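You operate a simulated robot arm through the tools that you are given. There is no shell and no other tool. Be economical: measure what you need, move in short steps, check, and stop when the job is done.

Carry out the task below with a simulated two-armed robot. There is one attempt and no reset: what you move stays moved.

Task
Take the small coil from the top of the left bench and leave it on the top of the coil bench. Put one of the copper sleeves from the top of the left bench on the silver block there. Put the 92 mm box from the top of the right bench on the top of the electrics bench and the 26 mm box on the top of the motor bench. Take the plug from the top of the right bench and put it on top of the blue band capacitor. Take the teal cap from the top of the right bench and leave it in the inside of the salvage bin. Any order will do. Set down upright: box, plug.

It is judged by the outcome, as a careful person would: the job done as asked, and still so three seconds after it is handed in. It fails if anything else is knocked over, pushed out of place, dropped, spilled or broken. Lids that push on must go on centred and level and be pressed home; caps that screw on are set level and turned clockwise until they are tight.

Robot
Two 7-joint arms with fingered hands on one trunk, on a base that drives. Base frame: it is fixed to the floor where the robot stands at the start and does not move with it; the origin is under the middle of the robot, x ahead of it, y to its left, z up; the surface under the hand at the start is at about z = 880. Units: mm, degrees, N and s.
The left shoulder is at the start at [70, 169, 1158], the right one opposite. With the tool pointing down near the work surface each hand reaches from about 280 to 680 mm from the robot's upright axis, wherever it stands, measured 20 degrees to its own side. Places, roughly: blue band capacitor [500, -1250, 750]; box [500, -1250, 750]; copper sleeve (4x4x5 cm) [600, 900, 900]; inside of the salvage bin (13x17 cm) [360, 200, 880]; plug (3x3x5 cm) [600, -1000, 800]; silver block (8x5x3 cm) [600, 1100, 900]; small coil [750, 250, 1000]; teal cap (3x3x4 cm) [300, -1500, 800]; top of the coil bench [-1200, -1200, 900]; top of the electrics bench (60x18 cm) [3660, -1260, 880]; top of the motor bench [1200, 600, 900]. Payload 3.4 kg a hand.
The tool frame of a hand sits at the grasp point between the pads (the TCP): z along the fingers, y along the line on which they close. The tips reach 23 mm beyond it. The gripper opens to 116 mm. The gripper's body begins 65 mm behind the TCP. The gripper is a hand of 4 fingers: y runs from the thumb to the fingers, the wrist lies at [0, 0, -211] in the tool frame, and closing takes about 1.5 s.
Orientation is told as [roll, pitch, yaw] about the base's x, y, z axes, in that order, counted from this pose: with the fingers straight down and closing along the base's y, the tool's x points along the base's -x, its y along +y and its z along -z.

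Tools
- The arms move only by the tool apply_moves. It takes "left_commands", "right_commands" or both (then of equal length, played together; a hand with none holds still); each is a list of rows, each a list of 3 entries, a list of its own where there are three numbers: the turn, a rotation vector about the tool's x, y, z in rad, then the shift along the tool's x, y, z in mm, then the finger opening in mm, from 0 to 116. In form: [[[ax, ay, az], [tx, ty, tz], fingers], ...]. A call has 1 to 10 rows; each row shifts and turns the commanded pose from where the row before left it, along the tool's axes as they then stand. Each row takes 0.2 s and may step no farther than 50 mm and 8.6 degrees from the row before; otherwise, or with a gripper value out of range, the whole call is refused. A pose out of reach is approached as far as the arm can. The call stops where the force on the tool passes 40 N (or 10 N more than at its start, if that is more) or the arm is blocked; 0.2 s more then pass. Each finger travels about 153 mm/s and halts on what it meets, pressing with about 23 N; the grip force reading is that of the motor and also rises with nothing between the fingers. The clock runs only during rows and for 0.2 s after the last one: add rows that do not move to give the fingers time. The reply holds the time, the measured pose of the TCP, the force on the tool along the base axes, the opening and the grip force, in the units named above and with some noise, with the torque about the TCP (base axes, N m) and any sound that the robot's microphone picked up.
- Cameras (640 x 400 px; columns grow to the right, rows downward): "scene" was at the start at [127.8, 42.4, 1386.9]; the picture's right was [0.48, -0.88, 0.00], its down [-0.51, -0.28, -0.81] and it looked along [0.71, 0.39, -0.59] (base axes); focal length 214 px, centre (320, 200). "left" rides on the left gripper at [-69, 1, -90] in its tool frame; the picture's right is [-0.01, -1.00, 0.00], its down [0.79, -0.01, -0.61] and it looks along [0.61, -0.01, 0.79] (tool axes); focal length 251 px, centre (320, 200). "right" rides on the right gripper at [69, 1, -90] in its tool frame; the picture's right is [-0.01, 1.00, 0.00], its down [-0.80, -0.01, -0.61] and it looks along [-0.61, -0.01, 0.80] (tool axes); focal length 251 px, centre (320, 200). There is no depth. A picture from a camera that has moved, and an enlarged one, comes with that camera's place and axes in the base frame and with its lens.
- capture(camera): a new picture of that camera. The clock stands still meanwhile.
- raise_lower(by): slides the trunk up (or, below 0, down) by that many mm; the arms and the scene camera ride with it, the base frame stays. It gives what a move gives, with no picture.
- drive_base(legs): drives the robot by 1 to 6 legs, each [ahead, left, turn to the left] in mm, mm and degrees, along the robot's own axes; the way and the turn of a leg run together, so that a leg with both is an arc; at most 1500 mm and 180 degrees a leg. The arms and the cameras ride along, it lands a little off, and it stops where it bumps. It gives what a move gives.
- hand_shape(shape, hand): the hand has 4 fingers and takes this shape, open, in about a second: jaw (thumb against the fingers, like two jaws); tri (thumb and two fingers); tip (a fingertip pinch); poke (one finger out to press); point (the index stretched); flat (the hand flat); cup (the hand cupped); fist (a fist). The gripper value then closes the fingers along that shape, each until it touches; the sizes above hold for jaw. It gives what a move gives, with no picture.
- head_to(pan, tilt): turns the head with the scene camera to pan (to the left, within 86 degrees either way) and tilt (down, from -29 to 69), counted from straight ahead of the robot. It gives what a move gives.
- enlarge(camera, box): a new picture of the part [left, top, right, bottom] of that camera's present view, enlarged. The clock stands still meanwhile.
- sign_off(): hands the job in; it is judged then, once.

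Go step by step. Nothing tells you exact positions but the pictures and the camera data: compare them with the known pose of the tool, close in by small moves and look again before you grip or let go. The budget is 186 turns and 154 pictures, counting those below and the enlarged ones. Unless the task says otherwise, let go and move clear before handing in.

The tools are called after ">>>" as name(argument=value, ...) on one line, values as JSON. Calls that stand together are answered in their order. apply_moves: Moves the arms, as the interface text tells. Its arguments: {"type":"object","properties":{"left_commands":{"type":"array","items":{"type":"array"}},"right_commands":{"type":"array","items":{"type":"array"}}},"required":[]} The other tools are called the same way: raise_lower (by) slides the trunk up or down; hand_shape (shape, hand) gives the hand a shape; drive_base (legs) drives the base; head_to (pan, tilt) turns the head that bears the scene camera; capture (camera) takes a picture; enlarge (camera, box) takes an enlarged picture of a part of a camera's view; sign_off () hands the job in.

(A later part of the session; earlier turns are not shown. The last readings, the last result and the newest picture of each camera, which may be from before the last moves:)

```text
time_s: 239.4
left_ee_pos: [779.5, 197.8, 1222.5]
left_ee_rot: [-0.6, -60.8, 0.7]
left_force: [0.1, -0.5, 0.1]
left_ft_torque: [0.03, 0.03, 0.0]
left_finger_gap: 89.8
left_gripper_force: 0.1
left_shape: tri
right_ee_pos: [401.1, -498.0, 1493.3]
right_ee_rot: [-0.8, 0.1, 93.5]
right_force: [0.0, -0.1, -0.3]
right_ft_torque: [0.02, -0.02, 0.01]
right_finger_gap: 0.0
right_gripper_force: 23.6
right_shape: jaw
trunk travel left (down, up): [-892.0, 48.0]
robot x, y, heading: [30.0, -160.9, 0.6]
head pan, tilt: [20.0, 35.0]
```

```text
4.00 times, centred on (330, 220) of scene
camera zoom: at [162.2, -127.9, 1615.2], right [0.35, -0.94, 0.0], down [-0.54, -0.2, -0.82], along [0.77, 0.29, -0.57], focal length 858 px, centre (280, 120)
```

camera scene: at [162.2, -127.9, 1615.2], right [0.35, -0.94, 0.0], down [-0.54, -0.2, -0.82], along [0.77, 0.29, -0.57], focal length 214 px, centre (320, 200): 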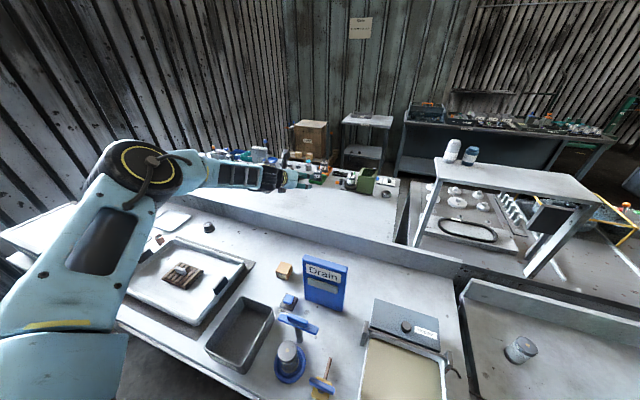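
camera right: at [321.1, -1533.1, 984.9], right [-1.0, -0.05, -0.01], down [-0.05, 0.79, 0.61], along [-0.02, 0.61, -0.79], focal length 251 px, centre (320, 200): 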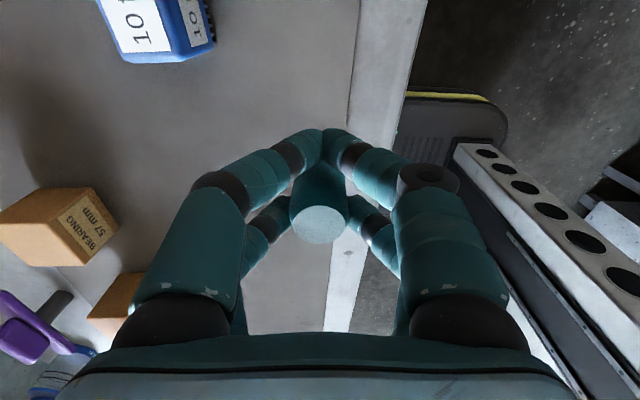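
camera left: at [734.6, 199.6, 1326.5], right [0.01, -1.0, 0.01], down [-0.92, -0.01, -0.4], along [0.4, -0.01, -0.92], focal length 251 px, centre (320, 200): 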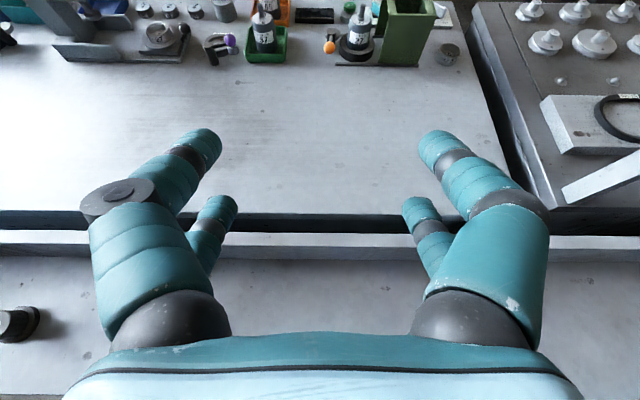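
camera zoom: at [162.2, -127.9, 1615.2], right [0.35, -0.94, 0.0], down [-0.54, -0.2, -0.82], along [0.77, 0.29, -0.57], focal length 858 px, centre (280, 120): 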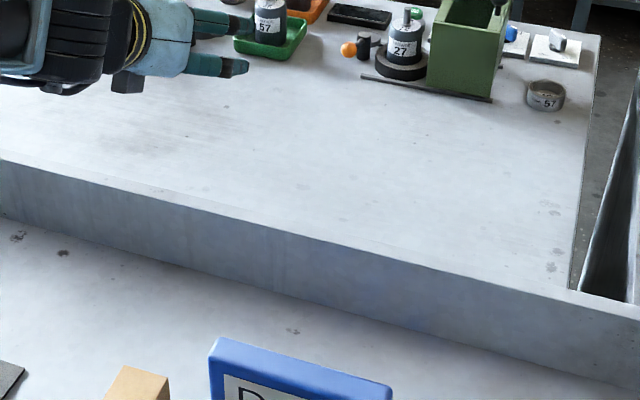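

The motor bench top is at z≈880 starting at x≈904, behind a backsplash rising to z≈997, so it must be served from the far side. First I'll restore the left hand upright and raise it, lower the right hand, and deliver the cap to the salvage bin.

>>> apply_moves(left_commands=[[[0, 0, 0], [19.5, 0, -40], 90], [[0, 0, 0], [19.5, 0, -40], 90], [[0, 0.149, 0], [10, 0, -35], 90], [[0, 0.149, 0], [0, 0, -35], 90], [[0, 0.149, 0], [0, 0, -35], 90], [[0, 0.149, 0], [0, 0, -30], 90], [[0, 0.149, 0], [0, 0, -30], 90], [[0, 0.149, 0], [0, 0, -30], 90], [[0, 0.149, 0], [0, 0, -30], 90]], right_commands=[[[0, 0, 0], [0, 0, 35], 0], [[0, 0, 0], [0, 0, 35], 0], [[0, 0, 0], [0, 0, 35], 0], [[0, 0, 0], [0, 0, 35], 0], [[0, 0, 0], [0, 0, 35], 0], [[0, 0, 0], [0, 0, 35], 0], [[0, 0, 0], [0, 0, 35], 0], [[0, 0, 0], [0, 0, 35], 0], [[0, 0, 0], [0, 0, 20], 0]])

>>> drive_base(legs=[[-30, 0, 0], [0, 690, 0]])

>>> capture(camera="right")

```text
time_s: 241.4
left_ee_pos: [561.6, 193.4, 1393.2]
left_ee_rot: [-0.3, -0.8, 0.1]
left_force: [0.7, 0.4, -0.1]
left_ft_torque: [0.0, -0.01, 0.01]
left_finger_gap: 89.7
left_gripper_force: 0.0
left_shape: tri
right_ee_pos: [407.9, -498.5, 1193.6]
right_ee_rot: [-0.8, -0.1, 93.4]
right_force: [1.4, 0.3, -0.3]
right_ft_torque: [0.0, 0.03, -0.03]
right_finger_gap: 0.0
right_gripper_force: 22.7
right_shape: jaw
trunk travel left (down, up): [-892.0, 48.0]
robot x, y, heading: [27.3, -161.6, 0.5]
head pan, tilt: [20.0, 35.0]
```

```text
time_s: 245.6
left_ee_pos: [521.4, 883.2, 1392.8]
left_ee_rot: [-0.2, -0.9, 0.7]
left_force: [0.5, 0.4, 0.4]
left_ft_torque: [0.02, 0.0, -0.02]
left_finger_gap: 89.7
left_gripper_force: 0.1
left_shape: tri
right_ee_pos: [370.7, 187.2, 1194.3]
right_ee_rot: [-0.8, 0.0, 93.9]
right_force: [0.3, 0.0, -0.1]
right_ft_torque: [-0.01, -0.04, 0.0]
right_finger_gap: 0.2
right_gripper_force: 23.0
right_shape: jaw
trunk travel left (down, up): [-892.0, 48.0]
robot x, y, heading: [-7.3, 527.5, 1.0]
head pan, tilt: [20.0, 35.0]
```

```text
31 pictures are left
camera right: at [373.7, 119.3, 1283.8], right [-1.0, -0.06, -0.01], down [-0.05, 0.79, 0.61], along [-0.02, 0.61, -0.79], focal length 251 px, centre (320, 200)
```

right: 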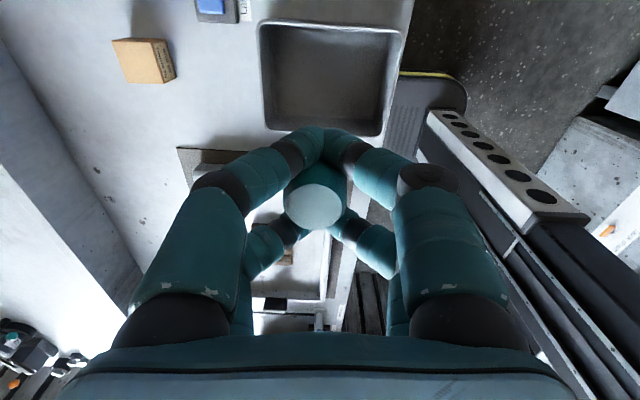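

>>> apply_moves(right_commands=[[[0, 0, 0], [2.3, 10.2, 0], 0], [[0, 0, 0], [0, 0, 0], 0]])

>>> raise_lower(by=-200)

>>> capture(camera="right")

```text
time_s: 246.2
left_ee_pos: [519.8, 883.2, 1393.9]
left_ee_rot: [-0.1, -0.9, 0.6]
left_force: [0.0, -0.7, -0.5]
left_ft_torque: [-0.05, 0.0, 0.02]
left_finger_gap: 89.8
left_gripper_force: 0.0
left_shape: tri
right_ee_pos: [361.0, 186.5, 1195.3]
right_ee_rot: [-0.9, -0.1, 93.9]
right_force: [0.1, 0.8, 0.7]
right_ft_torque: [-0.01, 0.0, 0.03]
right_finger_gap: 0.0
right_gripper_force: 23.0
right_shape: jaw
trunk travel left (down, up): [-892.0, 48.0]
robot x, y, heading: [-10.4, 524.0, 1.0]
head pan, tilt: [20.0, 35.0]
```

```text
time_s: 248.4
left_ee_pos: [519.8, 883.5, 1192.7]
left_ee_rot: [-0.2, -0.9, 0.6]
left_force: [-0.5, 0.7, -0.2]
left_ft_torque: [0.01, 0.0, 0.01]
left_finger_gap: 89.9
left_gripper_force: 0.0
left_shape: tri
right_ee_pos: [360.6, 186.9, 994.6]
right_ee_rot: [-0.9, 0.1, 93.8]
right_force: [0.1, 0.1, 0.4]
right_ft_torque: [-0.02, 0.01, -0.02]
right_finger_gap: 0.0
right_gripper_force: 22.9
right_shape: jaw
trunk travel left (down, up): [-692.0, 248.0]
robot x, y, heading: [-8.4, 524.2, 0.8]
head pan, tilt: [20.0, 35.0]
```

```text
30 pictures are left
camera right: at [363.5, 118.0, 1084.7], right [-1.0, -0.06, -0.01], down [-0.05, 0.79, 0.61], along [-0.02, 0.61, -0.79], focal length 251 px, centre (320, 200)
```

right: 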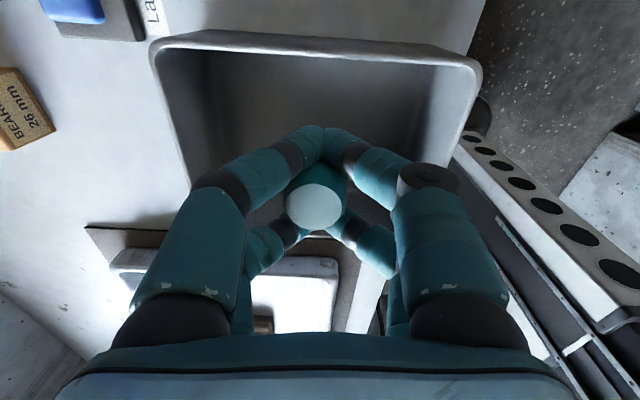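

>>> apply_moves(right_commands=[[[0, 0, 0], [5, 0, 0], 0], [[0, 0, 0], [0, 0, 0], 0]])

>>> raise_lower(by=-60)

>>> raise_lower(by=-7)

>>> raise_lower(by=-5)

```text
time_s: 249.0
left_ee_pos: [520.0, 884.0, 1192.4]
left_ee_rot: [-0.1, -0.9, 0.6]
left_force: [-0.1, 0.2, -0.7]
left_ft_torque: [0.0, 0.02, 0.0]
left_finger_gap: 89.9
left_gripper_force: 0.0
left_shape: tri
right_ee_pos: [362.7, 180.8, 994.4]
right_ee_rot: [-0.8, 0.1, 93.8]
right_force: [-0.3, -1.1, 1.0]
right_ft_torque: [0.03, -0.01, -0.06]
right_finger_gap: 0.0
right_gripper_force: 23.0
right_shape: jaw
trunk travel left (down, up): [-692.0, 248.0]
robot x, y, heading: [-7.5, 526.6, 1.0]
head pan, tilt: [20.0, 35.0]
```

```text
time_s: 250.0
left_ee_pos: [520.3, 884.0, 1132.7]
left_ee_rot: [-0.2, -0.9, 0.6]
left_force: [-0.1, 1.3, 0.3]
left_ft_torque: [-0.03, 0.02, -0.01]
left_finger_gap: 89.7
left_gripper_force: 0.0
left_shape: tri
right_ee_pos: [361.6, 181.5, 935.3]
right_ee_rot: [-0.8, 0.0, 93.8]
right_force: [0.4, -0.3, 0.3]
right_ft_torque: [-0.01, 0.03, -0.01]
right_finger_gap: 0.1
right_gripper_force: 23.1
right_shape: jaw
trunk travel left (down, up): [-632.0, 308.0]
robot x, y, heading: [-11.1, 527.4, 0.9]
head pan, tilt: [20.0, 35.0]
```

```text
time_s: 250.6
left_ee_pos: [519.7, 883.9, 1125.4]
left_ee_rot: [-0.2, -0.9, 0.7]
left_force: [0.8, -0.2, -0.4]
left_ft_torque: [-0.04, 0.0, 0.02]
left_finger_gap: 89.7
left_gripper_force: 0.0
left_shape: tri
right_ee_pos: [361.5, 181.5, 928.6]
right_ee_rot: [-0.8, 0.0, 93.7]
right_force: [0.1, 0.2, 0.7]
right_ft_torque: [-0.01, -0.03, -0.01]
right_finger_gap: 0.0
right_gripper_force: 22.9
right_shape: jaw
trunk travel left (down, up): [-625.0, 315.0]
robot x, y, heading: [-4.9, 524.1, 0.9]
head pan, tilt: [20.0, 35.0]
```

```text
time_s: 251.1
left_ee_pos: [520.9, 884.2, 1120.6]
left_ee_rot: [-0.1, -1.0, 0.5]
left_force: [-0.6, 0.1, 0.5]
left_ft_torque: [-0.01, 0.03, 0.02]
left_finger_gap: 89.6
left_gripper_force: 0.0
left_shape: tri
right_ee_pos: [362.2, 181.2, 922.0]
right_ee_rot: [-0.8, 0.0, 93.8]
right_force: [-0.7, -0.8, -0.2]
right_ft_torque: [0.0, -0.01, 0.02]
right_finger_gap: 0.0
right_gripper_force: 23.0
right_shape: jaw
trunk travel left (down, up): [-620.0, 320.0]
robot x, y, heading: [-11.2, 525.3, 1.2]
head pan, tilt: [20.0, 35.0]
```

>>> raise_lower(by=-3)

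>>> apply_moves(right_commands=[[[0, 0, 0], [0, 0, 0], 15], [[0, 0, 0], [0, 0, 0], 30], [[0, 0, 0], [0, 0, 0], 45], [[0, 0, 0], [0, 0, 0], 50], [[0, 0, 0], [0, 0, 0], 50]])

>>> raise_lower(by=130)

>>> capture(camera="right")

```text
time_s: 251.6
left_ee_pos: [519.9, 883.5, 1117.2]
left_ee_rot: [-0.3, -0.9, 0.6]
left_force: [-0.1, -0.5, -0.1]
left_ft_torque: [0.01, 0.01, -0.01]
left_finger_gap: 89.6
left_gripper_force: 0.1
left_shape: tri
right_ee_pos: [360.9, 181.6, 918.8]
right_ee_rot: [-0.8, 0.1, 93.9]
right_force: [0.3, 0.4, 0.6]
right_ft_torque: [0.0, -0.01, 0.03]
right_finger_gap: 0.2
right_gripper_force: 22.9
right_shape: jaw
trunk travel left (down, up): [-617.0, 323.0]
robot x, y, heading: [-7.2, 521.5, 0.8]
head pan, tilt: [20.0, 35.0]
```

```text
time_s: 252.8
left_ee_pos: [519.7, 884.0, 1117.2]
left_ee_rot: [-0.2, -0.9, 0.6]
left_force: [-0.1, 0.3, 0.9]
left_ft_torque: [-0.02, -0.01, 0.0]
left_finger_gap: 89.8
left_gripper_force: 0.0
left_shape: tri
right_ee_pos: [361.2, 181.6, 921.1]
right_ee_rot: [-0.7, 0.1, 93.8]
right_force: [-0.5, -0.5, -0.1]
right_ft_torque: [0.02, 0.02, -0.01]
right_finger_gap: 49.2
right_gripper_force: 0.0
right_shape: jaw
trunk travel left (down, up): [-617.0, 323.0]
robot x, y, heading: [-9.3, 527.1, 1.2]
head pan, tilt: [20.0, 35.0]
```

```text
time_s: 254.4
left_ee_pos: [521.4, 883.6, 1247.8]
left_ee_rot: [-0.2, -1.0, 0.5]
left_force: [0.8, -1.6, 0.4]
left_ft_torque: [0.01, -0.02, 0.0]
left_finger_gap: 89.7
left_gripper_force: 0.0
left_shape: tri
right_ee_pos: [361.9, 182.6, 1049.6]
right_ee_rot: [-0.8, 0.0, 93.7]
right_force: [0.5, 0.0, -0.3]
right_ft_torque: [0.04, 0.01, -0.01]
right_finger_gap: 49.3
right_gripper_force: 0.1
right_shape: jaw
trunk travel left (down, up): [-747.0, 193.0]
robot x, y, heading: [-9.3, 524.4, 0.7]
head pan, tilt: [20.0, 35.0]
```

```text
29 pictures are left
camera right: at [364.4, 113.0, 1139.6], right [-1.0, -0.06, -0.01], down [-0.05, 0.79, 0.61], along [-0.02, 0.61, -0.79], focal length 251 px, centre (320, 200)
```

right: 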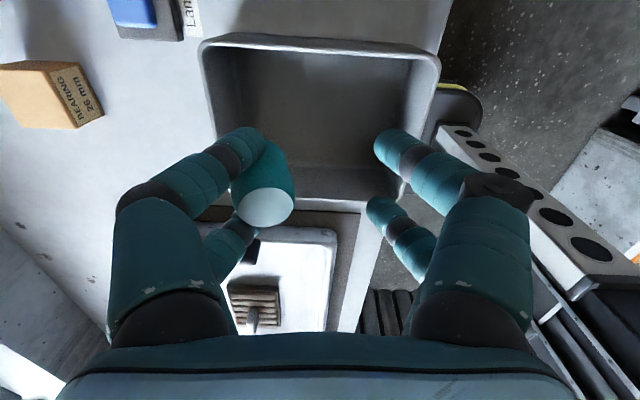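

The cap came up wedged between the two fingers on one side. I'll go back down into the bin and open further to free it.

>>> raise_lower(by=-130)

>>> apply_moves(right_commands=[[[0, 0, 0], [0, 0, 2], 50], [[0, 0, 0], [0, 0, 2], 60], [[0, 0, 0], [0, 0, 0], 45], [[0, 0, 0], [0, 0, 0], 60]])

>>> capture(camera="right")

```text
time_s: 256.0
left_ee_pos: [518.9, 884.0, 1117.3]
left_ee_rot: [-0.2, -0.8, 0.6]
left_force: [0.0, 0.3, -1.3]
left_ft_torque: [0.03, -0.03, 0.01]
left_finger_gap: 89.9
left_gripper_force: 0.0
left_shape: tri
right_ee_pos: [361.6, 182.0, 920.0]
right_ee_rot: [-0.8, -0.1, 93.9]
right_force: [0.1, -0.2, -0.3]
right_ft_torque: [0.0, -0.01, 0.0]
right_finger_gap: 49.5
right_gripper_force: 0.0
right_shape: jaw
trunk travel left (down, up): [-617.0, 323.0]
robot x, y, heading: [-14.4, 525.1, 0.9]
head pan, tilt: [20.0, 35.0]
```

```text
time_s: 257.0
left_ee_pos: [519.5, 884.6, 1118.4]
left_ee_rot: [-0.2, -0.9, 0.6]
left_force: [-0.3, 0.4, -0.1]
left_ft_torque: [0.01, 0.01, -0.01]
left_finger_gap: 89.6
left_gripper_force: 0.0
left_shape: tri
right_ee_pos: [361.0, 182.3, 916.8]
right_ee_rot: [-0.8, 0.0, 93.9]
right_force: [-0.7, 0.8, 1.4]
right_ft_torque: [0.02, -0.02, 0.0]
right_finger_gap: 57.9
right_gripper_force: 0.1
right_shape: jaw
trunk travel left (down, up): [-617.0, 323.0]
robot x, y, heading: [-11.7, 526.9, 1.0]
head pan, tilt: [20.0, 35.0]
```

```text
28 pictures are left
camera right: at [364.3, 113.6, 1005.9], right [-1.0, -0.06, -0.01], down [-0.05, 0.79, 0.61], along [-0.02, 0.61, -0.79], focal length 251 px, centre (320, 200)
```

right: 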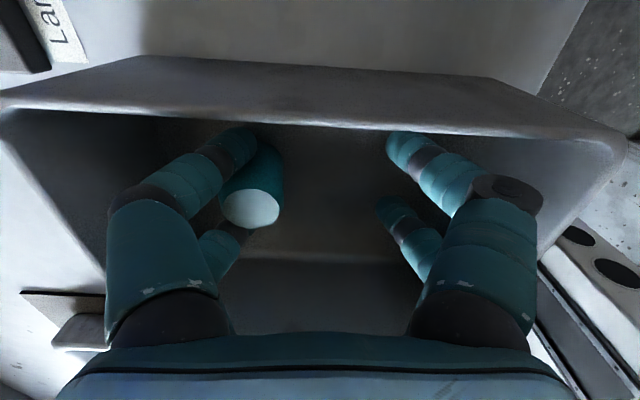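

>>> raise_lower(by=-4)

>>> raise_lower(by=-3)

>>> raise_lower(by=-3)

```text
time_s: 257.5
left_ee_pos: [518.3, 884.4, 1113.8]
left_ee_rot: [-0.3, -0.9, 0.7]
left_force: [-0.8, 0.1, 0.5]
left_ft_torque: [0.0, -0.02, 0.02]
left_finger_gap: 89.5
left_gripper_force: 0.1
left_shape: tri
right_ee_pos: [363.5, 181.8, 911.9]
right_ee_rot: [-0.9, 0.0, 93.8]
right_force: [1.1, -0.7, 6.2]
right_ft_torque: [0.07, -0.19, -0.03]
right_finger_gap: 59.1
right_gripper_force: 0.1
right_shape: jaw
trunk travel left (down, up): [-613.0, 327.0]
robot x, y, heading: [-9.8, 524.2, 0.8]
head pan, tilt: [20.0, 35.0]
```

```text
time_s: 258.0
left_ee_pos: [520.2, 885.4, 1111.0]
left_ee_rot: [-0.3, -1.0, 0.5]
left_force: [-0.1, 0.1, -0.5]
left_ft_torque: [-0.01, 0.0, -0.04]
left_finger_gap: 89.8
left_gripper_force: 0.0
left_shape: tri
right_ee_pos: [360.2, 182.1, 909.5]
right_ee_rot: [-0.9, 0.0, 93.8]
right_force: [1.4, -2.7, 14.7]
right_ft_torque: [0.01, -0.55, -0.08]
right_finger_gap: 60.4
right_gripper_force: 0.1
right_shape: jaw
trunk travel left (down, up): [-610.0, 330.0]
robot x, y, heading: [-11.5, 526.1, 0.7]
head pan, tilt: [20.0, 35.0]
```

```text
time_s: 258.5
left_ee_pos: [518.0, 885.7, 1109.6]
left_ee_rot: [-0.3, -1.0, 0.6]
left_force: [-0.3, 0.1, -0.4]
left_ft_torque: [0.0, 0.02, 0.02]
left_finger_gap: 90.1
left_gripper_force: 0.1
left_shape: tri
right_ee_pos: [361.0, 182.5, 908.2]
right_ee_rot: [-1.1, 0.0, 93.7]
right_force: [2.1, -5.8, 29.4]
right_ft_torque: [-0.06, 0.18, 0.08]
right_finger_gap: 60.5
right_gripper_force: 0.1
right_shape: jaw
trunk travel left (down, up): [-607.0, 333.0]
robot x, y, heading: [-10.4, 527.4, 0.9]
head pan, tilt: [20.0, 35.0]
```

>>> apply_moves(right_commands=[[[0, 0, 0], [0, 0, -2], 72], [[0, 0, 0], [0, -8, 0], 84], [[0, 0, 0], [0, -6, -2], 88], [[0, 0, 0], [0, 0, 0], 88]])

>>> capture(camera="right")

```text
time_s: 259.5
left_ee_pos: [520.2, 884.8, 1107.2]
left_ee_rot: [-0.2, -0.9, 0.5]
left_force: [-0.1, -0.6, 0.0]
left_ft_torque: [-0.01, 0.01, -0.02]
left_finger_gap: 89.9
left_gripper_force: 0.1
left_shape: tri
right_ee_pos: [376.2, 183.4, 911.2]
right_ee_rot: [-0.8, 0.0, 93.8]
right_force: [0.1, 0.0, 0.1]
right_ft_torque: [0.0, -0.01, 0.0]
right_finger_gap: 87.8
right_gripper_force: 0.0
right_shape: jaw
trunk travel left (down, up): [-607.0, 333.0]
robot x, y, heading: [-11.6, 525.5, 1.1]
head pan, tilt: [20.0, 35.0]
```

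```text
27 pictures are left
camera right: at [378.3, 114.5, 999.8], right [-1.0, -0.06, -0.01], down [-0.05, 0.79, 0.61], along [-0.02, 0.61, -0.79], focal length 251 px, centre (320, 200)
```

right: 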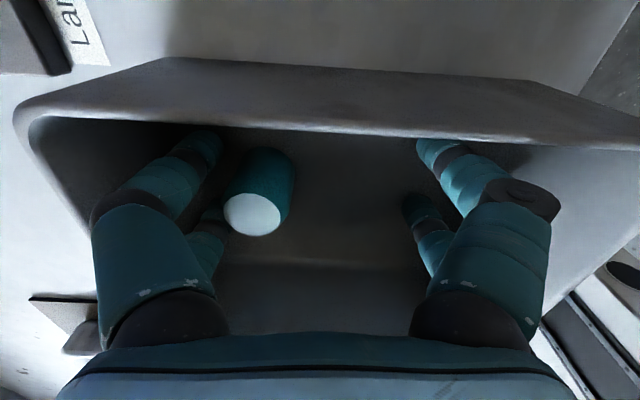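

The cap is free on the bin floor. I'll lift out straight up and check.

>>> raise_lower(by=140)

>>> capture(camera="right")

```text
time_s: 261.2
left_ee_pos: [521.1, 883.3, 1247.2]
left_ee_rot: [-0.2, -1.0, 0.6]
left_force: [0.6, -0.3, -0.7]
left_ft_torque: [0.03, 0.04, 0.0]
left_finger_gap: 89.8
left_gripper_force: 0.0
left_shape: tri
right_ee_pos: [375.2, 182.0, 1050.9]
right_ee_rot: [-0.8, 0.0, 93.8]
right_force: [-0.4, 0.0, 0.4]
right_ft_torque: [-0.02, 0.01, 0.0]
right_finger_gap: 88.0
right_gripper_force: 0.0
right_shape: jaw
trunk travel left (down, up): [-747.0, 193.0]
robot x, y, heading: [-12.7, 524.0, 1.1]
head pan, tilt: [20.0, 35.0]
```

```text
26 pictures are left
camera right: at [378.5, 114.1, 1139.9], right [-1.0, -0.06, -0.01], down [-0.05, 0.79, 0.61], along [-0.02, 0.61, -0.79], focal length 251 px, centre (320, 200)
```

right: 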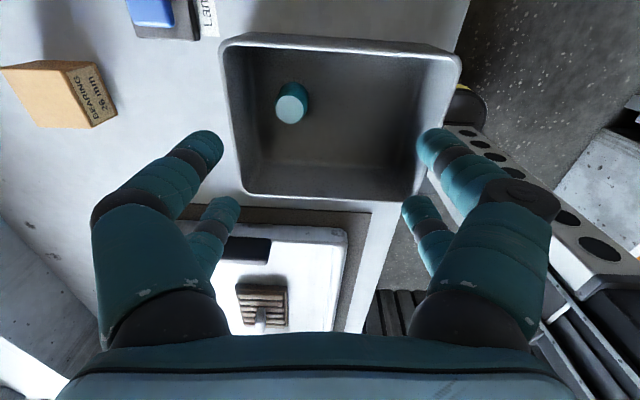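

Cap is in the bin. Now the right hand will pick up the staged 26 mm box at about (612, 192).

>>> drive_base(legs=[[75, 0, 0]])

>>> apply_moves(right_commands=[[[0, 0, 0], [0, -40, 0], 90], [[0, 0, 0], [0, -40, 0], 90], [[0, 0, 0], [0, -40, 0], 90], [[0, 0, 0], [0, -38, 0], 90]])

>>> capture(camera="right")

```text
time_s: 262.2
left_ee_pos: [595.5, 886.0, 1249.5]
left_ee_rot: [-0.1, -1.1, 0.6]
left_force: [0.3, -0.6, 0.1]
left_ft_torque: [0.0, -0.02, -0.04]
left_finger_gap: 90.0
left_gripper_force: 0.0
left_shape: tri
right_ee_pos: [448.8, 184.0, 1051.4]
right_ee_rot: [-1.0, 0.0, 93.7]
right_force: [0.2, -0.1, 0.5]
right_ft_torque: [0.01, -0.03, 0.04]
right_finger_gap: 87.8
right_gripper_force: 0.0
right_shape: jaw
trunk travel left (down, up): [-747.0, 193.0]
robot x, y, heading: [63.6, 527.9, 0.8]
head pan, tilt: [20.0, 35.0]
```

```text
time_s: 263.2
left_ee_pos: [597.7, 886.7, 1248.0]
left_ee_rot: [-0.3, -0.8, 0.6]
left_force: [-0.1, -0.5, -0.2]
left_ft_torque: [0.02, -0.01, 0.0]
left_finger_gap: 89.7
left_gripper_force: 0.1
left_shape: tri
right_ee_pos: [610.8, 195.1, 1053.2]
right_ee_rot: [-0.7, 0.0, 93.7]
right_force: [0.4, 0.0, -0.6]
right_ft_torque: [0.04, 0.05, 0.06]
right_finger_gap: 90.0
right_gripper_force: 0.1
right_shape: jaw
trunk travel left (down, up): [-747.0, 193.0]
robot x, y, heading: [66.1, 528.5, 0.9]
head pan, tilt: [20.0, 35.0]
```

```text
25 pictures are left
camera right: at [613.5, 126.5, 1142.9], right [-1.0, -0.06, -0.01], down [-0.05, 0.79, 0.61], along [-0.02, 0.61, -0.8], focal length 251 px, centre (320, 200)
```

right: 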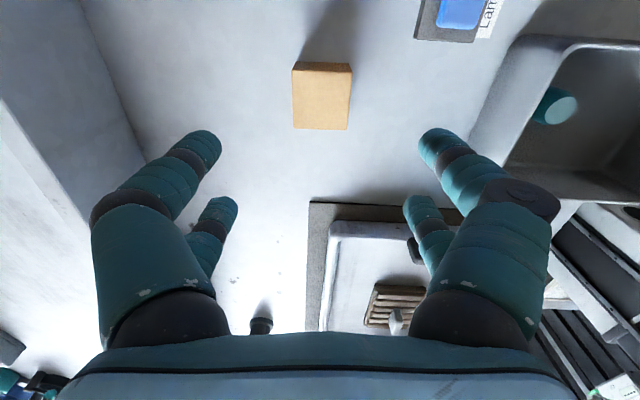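

>>> apply_moves(right_commands=[[[0, 0, 0], [7, 0, 0], 85], [[0, 0, 0], [0, 0, 0], 85]])

>>> raise_lower(by=-140)

>>> apply_moves(right_commands=[[[0, 0, 0], [0, 0, 0], 65], [[0, 0, 0], [0, 0, 0], 50], [[0, 0, 0], [0, 0, 0], 35], [[0, 0, 0], [0, 0, 0], 20], [[0, 0, 0], [0, 0, 0], 20], [[0, 0, 0], [0, 0, 0], 20], [[0, 0, 0], [0, 0, 0], 20]])

>>> raise_lower(by=60)

>>> capture(camera="right")

```text
time_s: 263.9
left_ee_pos: [597.7, 884.5, 1246.9]
left_ee_rot: [-0.3, -0.8, 0.6]
left_force: [-0.4, -0.2, -0.2]
left_ft_torque: [-0.01, 0.01, 0.0]
left_finger_gap: 90.1
left_gripper_force: 0.1
left_shape: tri
right_ee_pos: [610.8, 186.8, 1053.0]
right_ee_rot: [-0.8, 0.1, 93.7]
right_force: [-0.1, 0.6, 0.9]
right_ft_torque: [-0.01, 0.0, -0.04]
right_finger_gap: 85.4
right_gripper_force: 0.0
right_shape: jaw
trunk travel left (down, up): [-747.0, 193.0]
robot x, y, heading: [67.7, 525.5, 1.1]
head pan, tilt: [20.0, 35.0]
```

```text
time_s: 265.5
left_ee_pos: [596.1, 885.5, 1107.1]
left_ee_rot: [-0.1, -0.9, 0.5]
left_force: [-0.1, 0.4, -0.2]
left_ft_torque: [-0.01, 0.0, 0.03]
left_finger_gap: 89.5
left_gripper_force: 0.0
left_shape: tri
right_ee_pos: [610.5, 187.8, 913.5]
right_ee_rot: [-0.8, 0.0, 93.7]
right_force: [-0.1, 0.6, -0.4]
right_ft_torque: [-0.01, 0.03, 0.02]
right_finger_gap: 85.5
right_gripper_force: 0.0
right_shape: jaw
trunk travel left (down, up): [-607.0, 333.0]
robot x, y, heading: [66.7, 526.6, 1.2]
head pan, tilt: [20.0, 35.0]
```

```text
time_s: 267.1
left_ee_pos: [597.1, 885.7, 1109.0]
left_ee_rot: [-0.1, -1.0, 0.6]
left_force: [-0.1, -0.8, -0.3]
left_ft_torque: [-0.01, 0.01, -0.01]
left_finger_gap: 89.9
left_gripper_force: 0.0
left_shape: tri
right_ee_pos: [611.3, 187.7, 913.5]
right_ee_rot: [-0.9, -0.1, 93.7]
right_force: [-0.8, -0.5, 0.1]
right_ft_torque: [-0.01, -0.02, -0.01]
right_finger_gap: 43.0
right_gripper_force: 23.6
right_shape: jaw
trunk travel left (down, up): [-607.0, 333.0]
robot x, y, heading: [66.3, 526.4, 1.0]
head pan, tilt: [20.0, 35.0]
```

```text
time_s: 268.1
left_ee_pos: [597.6, 883.9, 1168.0]
left_ee_rot: [-0.2, -0.9, 0.6]
left_force: [-1.1, -0.2, 0.1]
left_ft_torque: [0.01, -0.01, 0.01]
left_finger_gap: 89.9
left_gripper_force: 0.0
left_shape: tri
right_ee_pos: [610.7, 186.5, 971.7]
right_ee_rot: [-0.9, 0.0, 93.7]
right_force: [0.6, 0.0, -1.2]
right_ft_torque: [-0.03, 0.02, 0.01]
right_finger_gap: 42.9
right_gripper_force: 23.2
right_shape: jaw
trunk travel left (down, up): [-667.0, 273.0]
robot x, y, heading: [66.7, 525.8, 0.8]
head pan, tilt: [20.0, 35.0]
```

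```text
24 pictures are left
camera right: at [613.5, 118.4, 1062.6], right [-1.0, -0.06, -0.01], down [-0.05, 0.79, 0.61], along [-0.02, 0.61, -0.79], focal length 251 px, centre (320, 200)
```

right: 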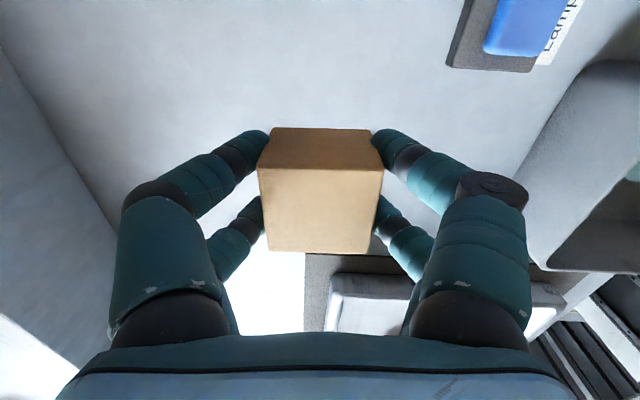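

26 mm box held. I'll raise, rearrange the arms, and drive to the 92 mm box on the right bench.

>>> raise_lower(by=265)

>>> apply_moves(left_commands=[[[0, 0, 0], [10, 0, 20], 90], [[0, 0, 0], [10, 0, 20], 90], [[0, 0, 0], [10, 0, 20], 90], [[0, 0, 0], [10, 0, 20], 90], [[0, 0, 0], [10, 0, 20], 90], [[0, 0, 0], [10, 0, 20], 90], [[0, 0, 0], [0, 0, 20], 90], [[0, 0, 0], [0, 0, 20], 90], [[0, 0, 0], [0, 0, 20], 90], [[0, 0, 0], [0, 0, 20], 90]], right_commands=[[[0, 0, 0], [0, 18, -27], 20], [[0, 0, 0], [0, 18, -27], 20], [[0, 0, 0], [0, 18, -27], 20], [[0, 0, 0], [0, 18, -27], 20], [[0, 0, 0], [0, 18, -27], 20], [[0, 0, 0], [0, 18, -27], 20], [[0, 0, 0], [0, 18, -27], 20], [[0, 0, 0], [0, 18, -27], 20], [[0, 0, 0], [0, 18, -27], 20], [[0, 0, 0], [0, 18, -27], 20]])

>>> drive_base(legs=[[-55, 0, -1], [0, -1500, 0], [0, -545, 0]])

>>> capture(camera="left")

```text
time_s: 270.8
left_ee_pos: [597.6, 884.6, 1433.5]
left_ee_rot: [-0.2, -0.9, 0.5]
left_force: [0.7, 0.1, 0.1]
left_ft_torque: [0.02, -0.01, 0.0]
left_finger_gap: 89.9
left_gripper_force: 0.1
left_shape: tri
right_ee_pos: [611.8, 187.6, 1238.9]
right_ee_rot: [-0.8, 0.1, 93.7]
right_force: [1.3, -1.2, -1.5]
right_ft_torque: [0.01, 0.02, -0.02]
right_finger_gap: 42.9
right_gripper_force: 22.7
right_shape: jaw
trunk travel left (down, up): [-932.0, 8.0]
robot x, y, heading: [64.5, 526.9, 0.9]
head pan, tilt: [20.0, 35.0]
```

```text
time_s: 273.0
left_ee_pos: [537.9, 885.5, 1230.4]
left_ee_rot: [-0.3, -0.9, 0.5]
left_force: [-0.5, 0.4, 0.3]
left_ft_torque: [0.01, 0.04, 0.02]
left_finger_gap: 89.9
left_gripper_force: 0.1
left_shape: tri
right_ee_pos: [431.4, 179.3, 1505.0]
right_ee_rot: [-0.8, 0.1, 93.7]
right_force: [-0.2, -0.3, -0.9]
right_ft_torque: [0.0, -0.01, -0.03]
right_finger_gap: 42.8
right_gripper_force: 23.0
right_shape: jaw
right hand out of reach, approached as far as the arm can: row 10
trunk travel left (down, up): [-932.0, 8.0]
robot x, y, heading: [66.5, 527.8, 1.0]
head pan, tilt: [20.0, 35.0]
```

```text
time_s: 283.9
left_ee_pos: [488.7, -1192.0, 1230.2]
left_ee_rot: [-0.3, -0.9, -0.5]
left_force: [-0.1, -0.2, 0.1]
left_ft_torque: [-0.03, 0.03, 0.0]
left_finger_gap: 89.8
left_gripper_force: 0.0
left_shape: tri
right_ee_pos: [369.8, -1896.5, 1502.7]
right_ee_rot: [-0.8, 0.1, 92.5]
right_force: [-0.4, 0.4, -0.8]
right_ft_torque: [-0.02, 0.0, -0.02]
right_finger_gap: 42.8
right_gripper_force: 23.1
right_shape: jaw
trunk travel left (down, up): [-932.0, 8.0]
robot x, y, heading: [8.8, -1539.1, -0.2]
head pan, tilt: [20.0, 35.0]
```

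```text
23 pictures are left
camera left: at [556.4, -1191.0, 1320.9], right [0.0, -1.0, 0.01], down [-0.8, 0.0, 0.59], along [-0.59, -0.01, -0.8], focal length 251 px, centre (320, 200)
```

left: 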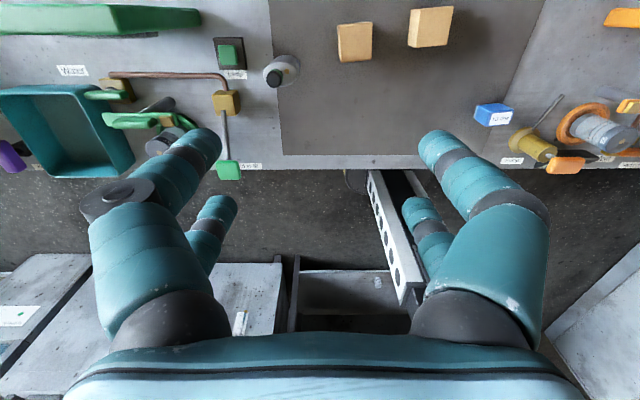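

The plug still stands on the capacitor, and the 92 mm box is at about (524, -1251). Aligning over it with the left hand.

>>> apply_moves(left_commands=[[[0, 0, 0], [-17, -30, 0], 80], [[0, 0, 0], [-18, -29, 0], 80], [[0, 0, 0], [0, 0, 0], 80]])

>>> raise_lower(by=-310)

>>> capture(camera="left")

```text
time_s: 284.6
left_ee_pos: [522.3, -1253.9, 1231.4]
left_ee_rot: [-0.3, -0.8, -0.5]
left_force: [-1.2, 0.0, 1.3]
left_ft_torque: [0.01, -0.02, 0.01]
left_finger_gap: 80.5
left_gripper_force: 0.1
left_shape: tri
right_ee_pos: [370.2, -1896.8, 1503.7]
right_ee_rot: [-0.8, 0.0, 92.6]
right_force: [-1.1, 0.1, -0.7]
right_ft_torque: [-0.01, 0.01, 0.0]
right_finger_gap: 42.8
right_gripper_force: 22.9
right_shape: jaw
trunk travel left (down, up): [-932.0, 8.0]
robot x, y, heading: [11.6, -1544.7, -0.3]
head pan, tilt: [20.0, 35.0]
```

```text
time_s: 287.7
left_ee_pos: [523.2, -1255.2, 920.4]
left_ee_rot: [-0.3, -0.9, -0.5]
left_force: [0.2, 0.4, 0.5]
left_ft_torque: [0.01, 0.01, -0.01]
left_finger_gap: 80.4
left_gripper_force: 0.2
left_shape: tri
right_ee_pos: [370.2, -1898.2, 1193.1]
right_ee_rot: [-0.8, 0.0, 92.6]
right_force: [0.1, 0.0, -1.1]
right_ft_torque: [-0.02, -0.04, 0.04]
right_finger_gap: 42.8
right_gripper_force: 23.3
right_shape: jaw
trunk travel left (down, up): [-622.0, 318.0]
robot x, y, heading: [11.2, -1542.0, -0.1]
head pan, tilt: [20.0, 35.0]
```

```text
22 pictures are left
camera left: at [588.8, -1252.9, 1011.5], right [0.0, -1.0, 0.0], down [-0.8, 0.0, 0.59], along [-0.59, 0.0, -0.8], focal length 251 px, centre (320, 200)
```

left: 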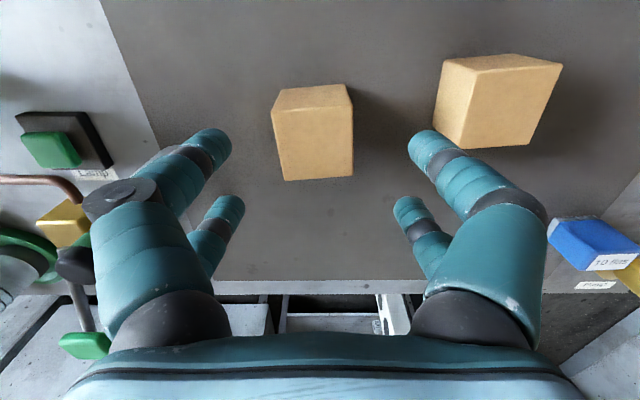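

>>> apply_moves(left_commands=[[[0, 0, 0], [5, 4, 0], 76], [[0, 0, 0], [0, 0, 0], 76]])

>>> raise_lower(by=-88)

>>> apply_moves(left_commands=[[[0, 0, 0], [0, 0, 0], 60], [[0, 0, 0], [0, 0, 0], 48], [[0, 0, 0], [0, 0, 0], 35], [[0, 0, 0], [0, 0, 0], 20], [[0, 0, 0], [0, 0, 0], 20], [[0, 0, 0], [0, 0, 0], 20], [[0, 0, 0], [0, 0, 0], 20]])

>>> raise_lower(by=60)

>>> capture(camera="left")

```text
time_s: 288.3
left_ee_pos: [517.3, -1249.3, 921.5]
left_ee_rot: [-0.2, -0.9, -0.5]
left_force: [0.2, -0.7, -0.2]
left_ft_torque: [-0.03, 0.03, -0.01]
left_finger_gap: 76.6
left_gripper_force: 0.0
left_shape: tri
right_ee_pos: [368.4, -1897.6, 1193.4]
right_ee_rot: [-0.8, -0.1, 92.6]
right_force: [0.3, -0.7, -0.7]
right_ft_torque: [-0.01, 0.01, 0.03]
right_finger_gap: 42.7
right_gripper_force: 23.1
right_shape: jaw
trunk travel left (down, up): [-622.0, 318.0]
robot x, y, heading: [12.7, -1544.6, -0.1]
head pan, tilt: [20.0, 35.0]
```

```text
time_s: 289.6
left_ee_pos: [517.6, -1249.6, 832.3]
left_ee_rot: [-0.2, -0.9, -0.6]
left_force: [0.4, -0.8, -0.5]
left_ft_torque: [-0.01, 0.02, 0.0]
left_finger_gap: 76.6
left_gripper_force: 0.1
left_shape: tri
right_ee_pos: [370.4, -1899.2, 1106.1]
right_ee_rot: [-0.9, 0.0, 92.5]
right_force: [0.1, 0.2, -1.2]
right_ft_torque: [0.01, 0.0, 0.02]
right_finger_gap: 42.6
right_gripper_force: 23.2
right_shape: jaw
trunk travel left (down, up): [-534.0, 406.0]
robot x, y, heading: [10.8, -1539.0, -0.0]
head pan, tilt: [20.0, 35.0]
```

```text
time_s: 291.2
left_ee_pos: [515.6, -1249.4, 832.8]
left_ee_rot: [-0.3, -0.9, -0.5]
left_force: [-0.1, 0.5, -0.3]
left_ft_torque: [0.0, -0.01, 0.02]
left_finger_gap: 43.8
left_gripper_force: 23.1
left_shape: tri
right_ee_pos: [370.3, -1898.0, 1104.4]
right_ee_rot: [-0.8, 0.1, 92.6]
right_force: [-0.1, -0.7, -1.9]
right_ft_torque: [0.01, 0.02, 0.01]
right_finger_gap: 43.2
right_gripper_force: 23.2
right_shape: jaw
trunk travel left (down, up): [-534.0, 406.0]
robot x, y, heading: [14.2, -1539.3, -0.2]
head pan, tilt: [20.0, 35.0]
```

```text
time_s: 292.2
left_ee_pos: [517.6, -1249.3, 892.6]
left_ee_rot: [-0.2, -0.9, -0.5]
left_force: [0.4, 0.4, -2.6]
left_ft_torque: [0.01, 0.0, 0.0]
left_finger_gap: 43.9
left_gripper_force: 22.8
left_shape: tri
right_ee_pos: [370.8, -1898.0, 1165.8]
right_ee_rot: [-0.7, 0.0, 92.7]
right_force: [-0.6, -0.1, -1.5]
right_ft_torque: [-0.01, -0.02, 0.03]
right_finger_gap: 43.0
right_gripper_force: 22.3
right_shape: jaw
trunk travel left (down, up): [-594.0, 346.0]
robot x, y, heading: [9.0, -1542.1, -0.0]
head pan, tilt: [20.0, 35.0]
```

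```text
21 pictures are left
camera left: at [583.6, -1248.0, 982.9], right [0.0, -1.0, 0.0], down [-0.8, 0.0, 0.59], along [-0.59, 0.0, -0.8], focal length 251 px, centre (320, 200)
```

left: 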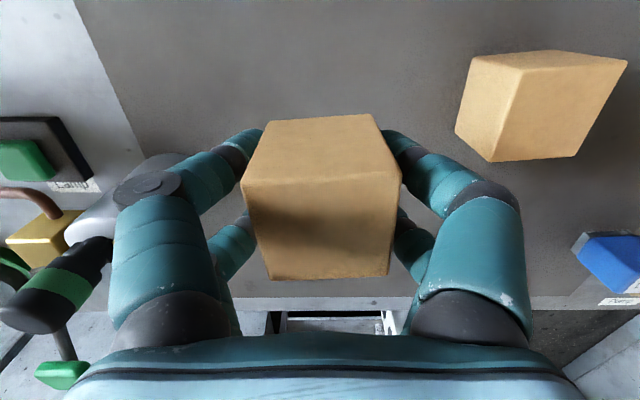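

Both boxes are held and the plug still stands. I'll raise fully and drive around the end of the right bench, stopping to look.

>>> raise_lower(by=340)

>>> drive_base(legs=[[-250, 0, 0], [0, -1380, 0], [900, 0, 0]])

>>> head_to(pan=20, tilt=20)

>>> capture(camera="scene")

```text
time_s: 295.5
left_ee_pos: [518.2, -1249.8, 1232.8]
left_ee_rot: [-0.2, -0.9, -0.5]
left_force: [-0.3, 0.5, -2.3]
left_ft_torque: [-0.02, 0.03, -0.03]
left_finger_gap: 43.7
left_gripper_force: 22.7
left_shape: tri
right_ee_pos: [369.6, -1897.6, 1504.7]
right_ee_rot: [-0.8, 0.0, 92.6]
right_force: [-0.1, -0.2, -0.3]
right_ft_torque: [0.04, -0.04, -0.01]
right_finger_gap: 42.7
right_gripper_force: 23.1
right_shape: jaw
trunk travel left (down, up): [-934.0, 6.0]
robot x, y, heading: [11.1, -1546.9, -0.3]
head pan, tilt: [20.0, 35.0]
```

```text
time_s: 307.9
left_ee_pos: [1137.7, -2627.6, 1232.9]
left_ee_rot: [-0.3, -0.9, -1.1]
left_force: [-0.3, -0.6, -2.6]
left_ft_torque: [-0.01, -0.01, 0.0]
left_finger_gap: 43.9
left_gripper_force: 22.3
left_shape: tri
right_ee_pos: [983.9, -3274.3, 1504.9]
right_ee_rot: [-0.9, 0.0, 92.0]
right_force: [0.1, -0.1, -0.8]
right_ft_torque: [0.02, 0.0, 0.01]
right_finger_gap: 43.0
right_gripper_force: 22.8
right_shape: jaw
trunk travel left (down, up): [-934.0, 6.0]
robot x, y, heading: [627.4, -2914.8, -1.0]
head pan, tilt: [20.0, 35.0]
```

```text
time_s: 308.7
left_ee_pos: [1138.2, -2628.5, 1233.3]
left_ee_rot: [-0.2, -0.9, -1.2]
left_force: [0.8, 0.0, -1.7]
left_ft_torque: [-0.02, -0.01, 0.03]
left_finger_gap: 43.7
left_gripper_force: 23.0
left_shape: tri
right_ee_pos: [984.5, -3274.4, 1504.2]
right_ee_rot: [-0.8, 0.1, 92.0]
right_force: [0.3, -0.1, -1.9]
right_ft_torque: [-0.02, -0.01, 0.0]
right_finger_gap: 43.0
right_gripper_force: 22.5
right_shape: jaw
trunk travel left (down, up): [-934.0, 6.0]
robot x, y, heading: [628.3, -2914.6, -1.1]
head pan, tilt: [20.0, 20.0]
```

```text
20 pictures are left
camera scene: at [768.6, -2885.5, 1681.0], right [0.33, -0.94, 0.0], down [-0.32, -0.11, -0.94], along [0.89, 0.31, -0.34], focal length 214 px, centre (320, 200)
```

scene: 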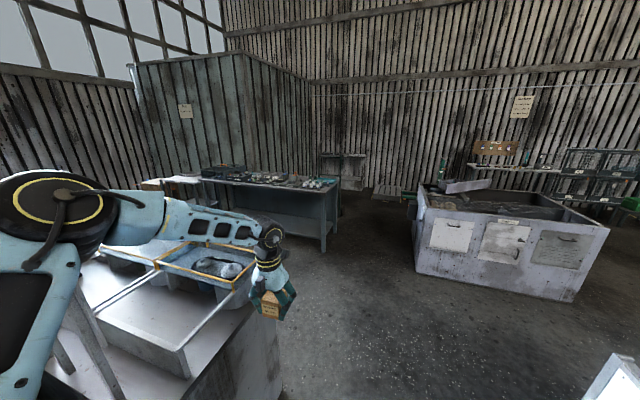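

The way is open: the electrics bench stands ahead-left beyond a wide corridor. I'll drive into the corridor in front of it and look.

>>> drive_base(legs=[[1500, 0, 1], [0, 1350, 0], [350, 0, 0]])

>>> head_to(pan=15, tilt=25)

>>> capture(camera="scene")

```text
time_s: 324.4
left_ee_pos: [2944.9, -1244.5, 1233.5]
left_ee_rot: [-0.2, -1.0, 0.5]
left_force: [-0.4, -1.0, -2.5]
left_ft_torque: [0.01, -0.03, 0.03]
left_finger_gap: 43.8
left_gripper_force: 22.5
left_shape: tri
right_ee_pos: [2807.8, -1895.3, 1506.7]
right_ee_rot: [-1.0, -0.1, 93.7]
right_force: [0.2, -0.3, -1.2]
right_ft_torque: [-0.02, -0.02, 0.0]
right_finger_gap: 42.8
right_gripper_force: 23.1
right_shape: jaw
trunk travel left (down, up): [-934.0, 6.0]
robot x, y, heading: [2443.7, -1545.5, 0.9]
head pan, tilt: [20.0, 20.0]
```

```text
time_s: 325.0
left_ee_pos: [2946.2, -1245.5, 1233.0]
left_ee_rot: [-0.2, -0.9, 0.5]
left_force: [-0.7, 0.3, -3.2]
left_ft_torque: [-0.01, 0.0, 0.02]
left_finger_gap: 43.7
left_gripper_force: 22.7
left_shape: tri
right_ee_pos: [2809.1, -1895.8, 1506.0]
right_ee_rot: [-0.9, -0.1, 93.6]
right_force: [0.0, 0.1, -2.0]
right_ft_torque: [-0.01, -0.05, 0.05]
right_finger_gap: 42.7
right_gripper_force: 23.1
right_shape: jaw
trunk travel left (down, up): [-934.0, 6.0]
robot x, y, heading: [2448.6, -1545.8, 0.8]
head pan, tilt: [15.0, 25.0]
```

```text
19 pictures are left
camera scene: at [2584.1, -1521.6, 1673.1], right [0.27, -0.96, 0.0], down [-0.41, -0.11, -0.91], along [0.87, 0.25, -0.42], focal length 214 px, centre (320, 200)
```

scene: 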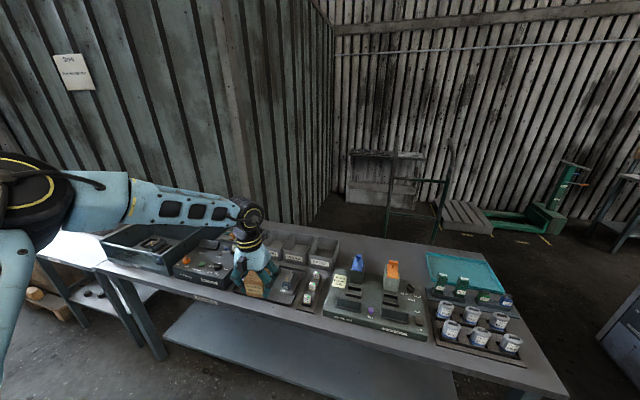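

The front of the electrics bench is full; its free strip lies along the back (x≈3660), out of reach from here. I'll go round the right end to the rear side, where there is open floor.

>>> drive_base(legs=[[0, -1200, 0], [1500, 0, -1], [420, 0, 0], [0, 0, 180]])

>>> head_to(pan=-50, tilt=22)

>>> capture(camera="scene")

```text
time_s: 343.4
left_ee_pos: [4402.5, -2125.0, 1229.9]
left_ee_rot: [-0.2, -0.2, 57.0]
left_force: [-0.1, -3.2, -1.9]
left_ft_torque: [0.41, 0.11, -0.24]
left_finger_gap: 43.7
left_gripper_force: 23.1
left_shape: tri
right_ee_pos: [4876.0, -2584.0, 1505.7]
right_ee_rot: [-0.7, 0.0, 151.2]
right_force: [1.1, 0.0, -0.8]
right_ft_torque: [-0.01, 0.02, 0.03]
right_finger_gap: 42.6
right_gripper_force: 22.5
right_shape: jaw
trunk travel left (down, up): [-934.0, 6.0]
robot x, y, heading: [4387.4, -2705.0, 58.4]
head pan, tilt: [15.0, 25.0]
stopped in leg 4: the force on the tool passed its limit at 97 N (the readings are from after the stop); the commanded pose is now the measured one
```

```text
time_s: 344.7
left_ee_pos: [4402.0, -2124.8, 1229.7]
left_ee_rot: [-0.3, -0.3, 57.0]
left_force: [1.1, -2.1, -6.7]
left_ft_torque: [-0.02, 0.3, -0.21]
left_finger_gap: 43.8
left_gripper_force: 23.1
left_shape: tri
right_ee_pos: [4878.1, -2582.8, 1504.7]
right_ee_rot: [-0.9, 0.0, 151.1]
right_force: [0.7, -0.6, -1.1]
right_ft_torque: [0.01, 0.03, -0.02]
right_finger_gap: 42.8
right_gripper_force: 22.7
right_shape: jaw
trunk travel left (down, up): [-934.0, 6.0]
robot x, y, heading: [4388.0, -2704.7, 58.4]
head pan, tilt: [-50.0, 22.0]
```

```text
18 pictures are left
camera scene: at [4506.1, -2648.6, 1677.7], right [0.15, -0.99, 0.0], down [-0.37, -0.05, -0.93], along [0.92, 0.13, -0.38], focal length 214 px, centre (320, 200)
```

scene: 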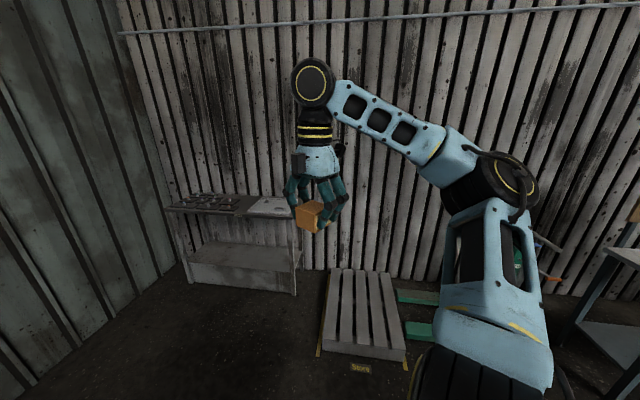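

The left hand bumped something while turning. I'll look toward it before moving.

>>> head_to(pan=32, tilt=28)

>>> capture(camera="scene")

```text
time_s: 346.3
left_ee_pos: [4402.2, -2125.5, 1229.5]
left_ee_rot: [-0.2, -0.2, 57.1]
left_force: [0.9, -4.4, -9.1]
left_ft_torque: [-0.02, 0.39, -0.26]
left_finger_gap: 43.7
left_gripper_force: 23.1
left_shape: tri
right_ee_pos: [4876.4, -2584.7, 1505.4]
right_ee_rot: [-0.9, 0.0, 151.2]
right_force: [0.8, 0.7, -1.1]
right_ft_torque: [-0.02, 0.0, 0.03]
right_finger_gap: 42.8
right_gripper_force: 22.8
right_shape: jaw
trunk travel left (down, up): [-934.0, 6.0]
robot x, y, heading: [4383.5, -2705.0, 58.1]
head pan, tilt: [32.0, 28.0]
```

```text
17 pictures are left
camera scene: at [4413.9, -2571.0, 1668.1], right [1.0, 0.0, 0.0], down [0.0, -0.47, -0.88], along [0.0, 0.88, -0.47], focal length 214 px, centre (320, 200)
```

scene: 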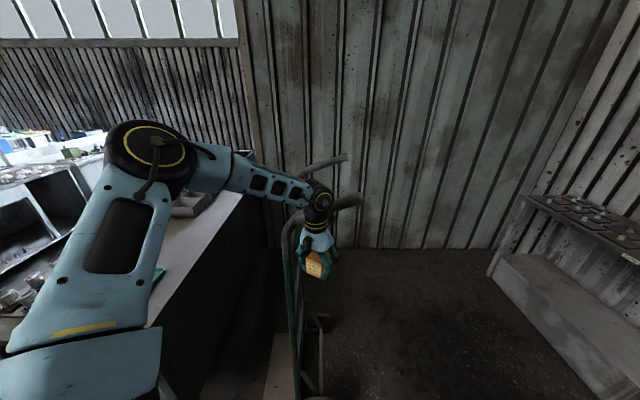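

It touched the handles of a standing hand truck. I'll turn back the same way, pass around its far side, and come to the bench's rear from x≈5250.

>>> drive_base(legs=[[0, 0, -58], [850, 0, 0], [0, 400, 0]])

>>> drive_base(legs=[[0, 0, -90], [0, 0, -90]])

>>> head_to(pan=-25, tilt=25)

>>> capture(camera="scene")

```text
time_s: 355.5
left_ee_pos: [5712.0, -1969.3, 1231.1]
left_ee_rot: [-0.1, -0.2, 0.6]
left_force: [-0.4, 0.3, -1.6]
left_ft_torque: [0.02, 0.01, 0.03]
left_finger_gap: 43.9
left_gripper_force: 23.0
left_shape: tri
right_ee_pos: [5592.8, -2620.1, 1504.7]
right_ee_rot: [-0.9, -0.1, 94.8]
right_force: [0.1, -0.8, -1.7]
right_ft_torque: [0.02, -0.03, 0.0]
right_finger_gap: 42.6
right_gripper_force: 23.4
right_shape: jaw
trunk travel left (down, up): [-934.0, 6.0]
robot x, y, heading: [5223.5, -2274.3, 1.9]
head pan, tilt: [32.0, 28.0]
```

```text
time_s: 363.5
left_ee_pos: [4727.4, -2582.7, 1229.7]
left_ee_rot: [-0.4, -0.2, -179.5]
left_force: [-0.1, 0.2, -2.5]
left_ft_torque: [-0.03, -0.03, -0.02]
left_finger_gap: 41.3
left_gripper_force: 22.9
left_shape: tri
right_ee_pos: [4847.6, -1933.1, 1504.8]
right_ee_rot: [-0.9, 0.0, -85.4]
right_force: [-0.1, -0.1, -1.2]
right_ft_torque: [0.02, 0.0, -0.01]
right_finger_gap: 42.0
right_gripper_force: 23.3
right_shape: jaw
trunk travel left (down, up): [-934.0, 6.0]
robot x, y, heading: [5223.3, -2274.2, -178.1]
head pan, tilt: [32.0, 28.0]
```

```text
time_s: 364.8
left_ee_pos: [4728.6, -2582.1, 1231.2]
left_ee_rot: [-0.3, -0.3, -179.5]
left_force: [-1.3, 0.0, -2.7]
left_ft_torque: [-0.03, -0.03, -0.03]
left_finger_gap: 41.3
left_gripper_force: 23.4
left_shape: tri
right_ee_pos: [4849.0, -1932.8, 1504.8]
right_ee_rot: [-0.8, -0.1, -85.4]
right_force: [0.3, 0.4, -1.3]
right_ft_torque: [-0.02, -0.03, -0.01]
right_finger_gap: 42.1
right_gripper_force: 23.0
right_shape: jaw
trunk travel left (down, up): [-934.0, 6.0]
robot x, y, heading: [5218.3, -2277.5, -178.4]
head pan, tilt: [-25.0, 25.0]
```

```text
16 pictures are left
camera scene: at [5085.8, -2240.4, 1672.9], right [0.39, 0.92, 0.0], down [0.39, -0.17, -0.91], along [-0.83, 0.36, -0.42], focal length 214 px, centre (320, 200)
```

scene: 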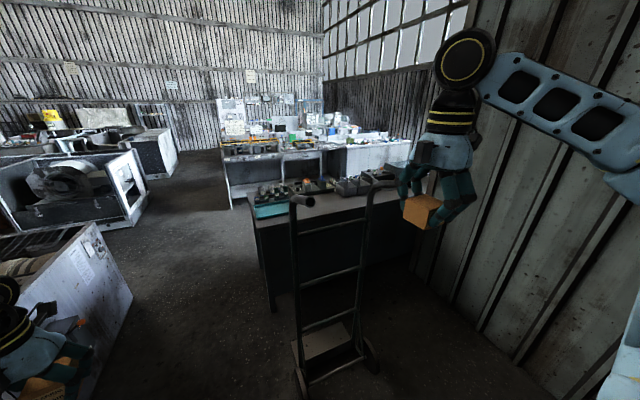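

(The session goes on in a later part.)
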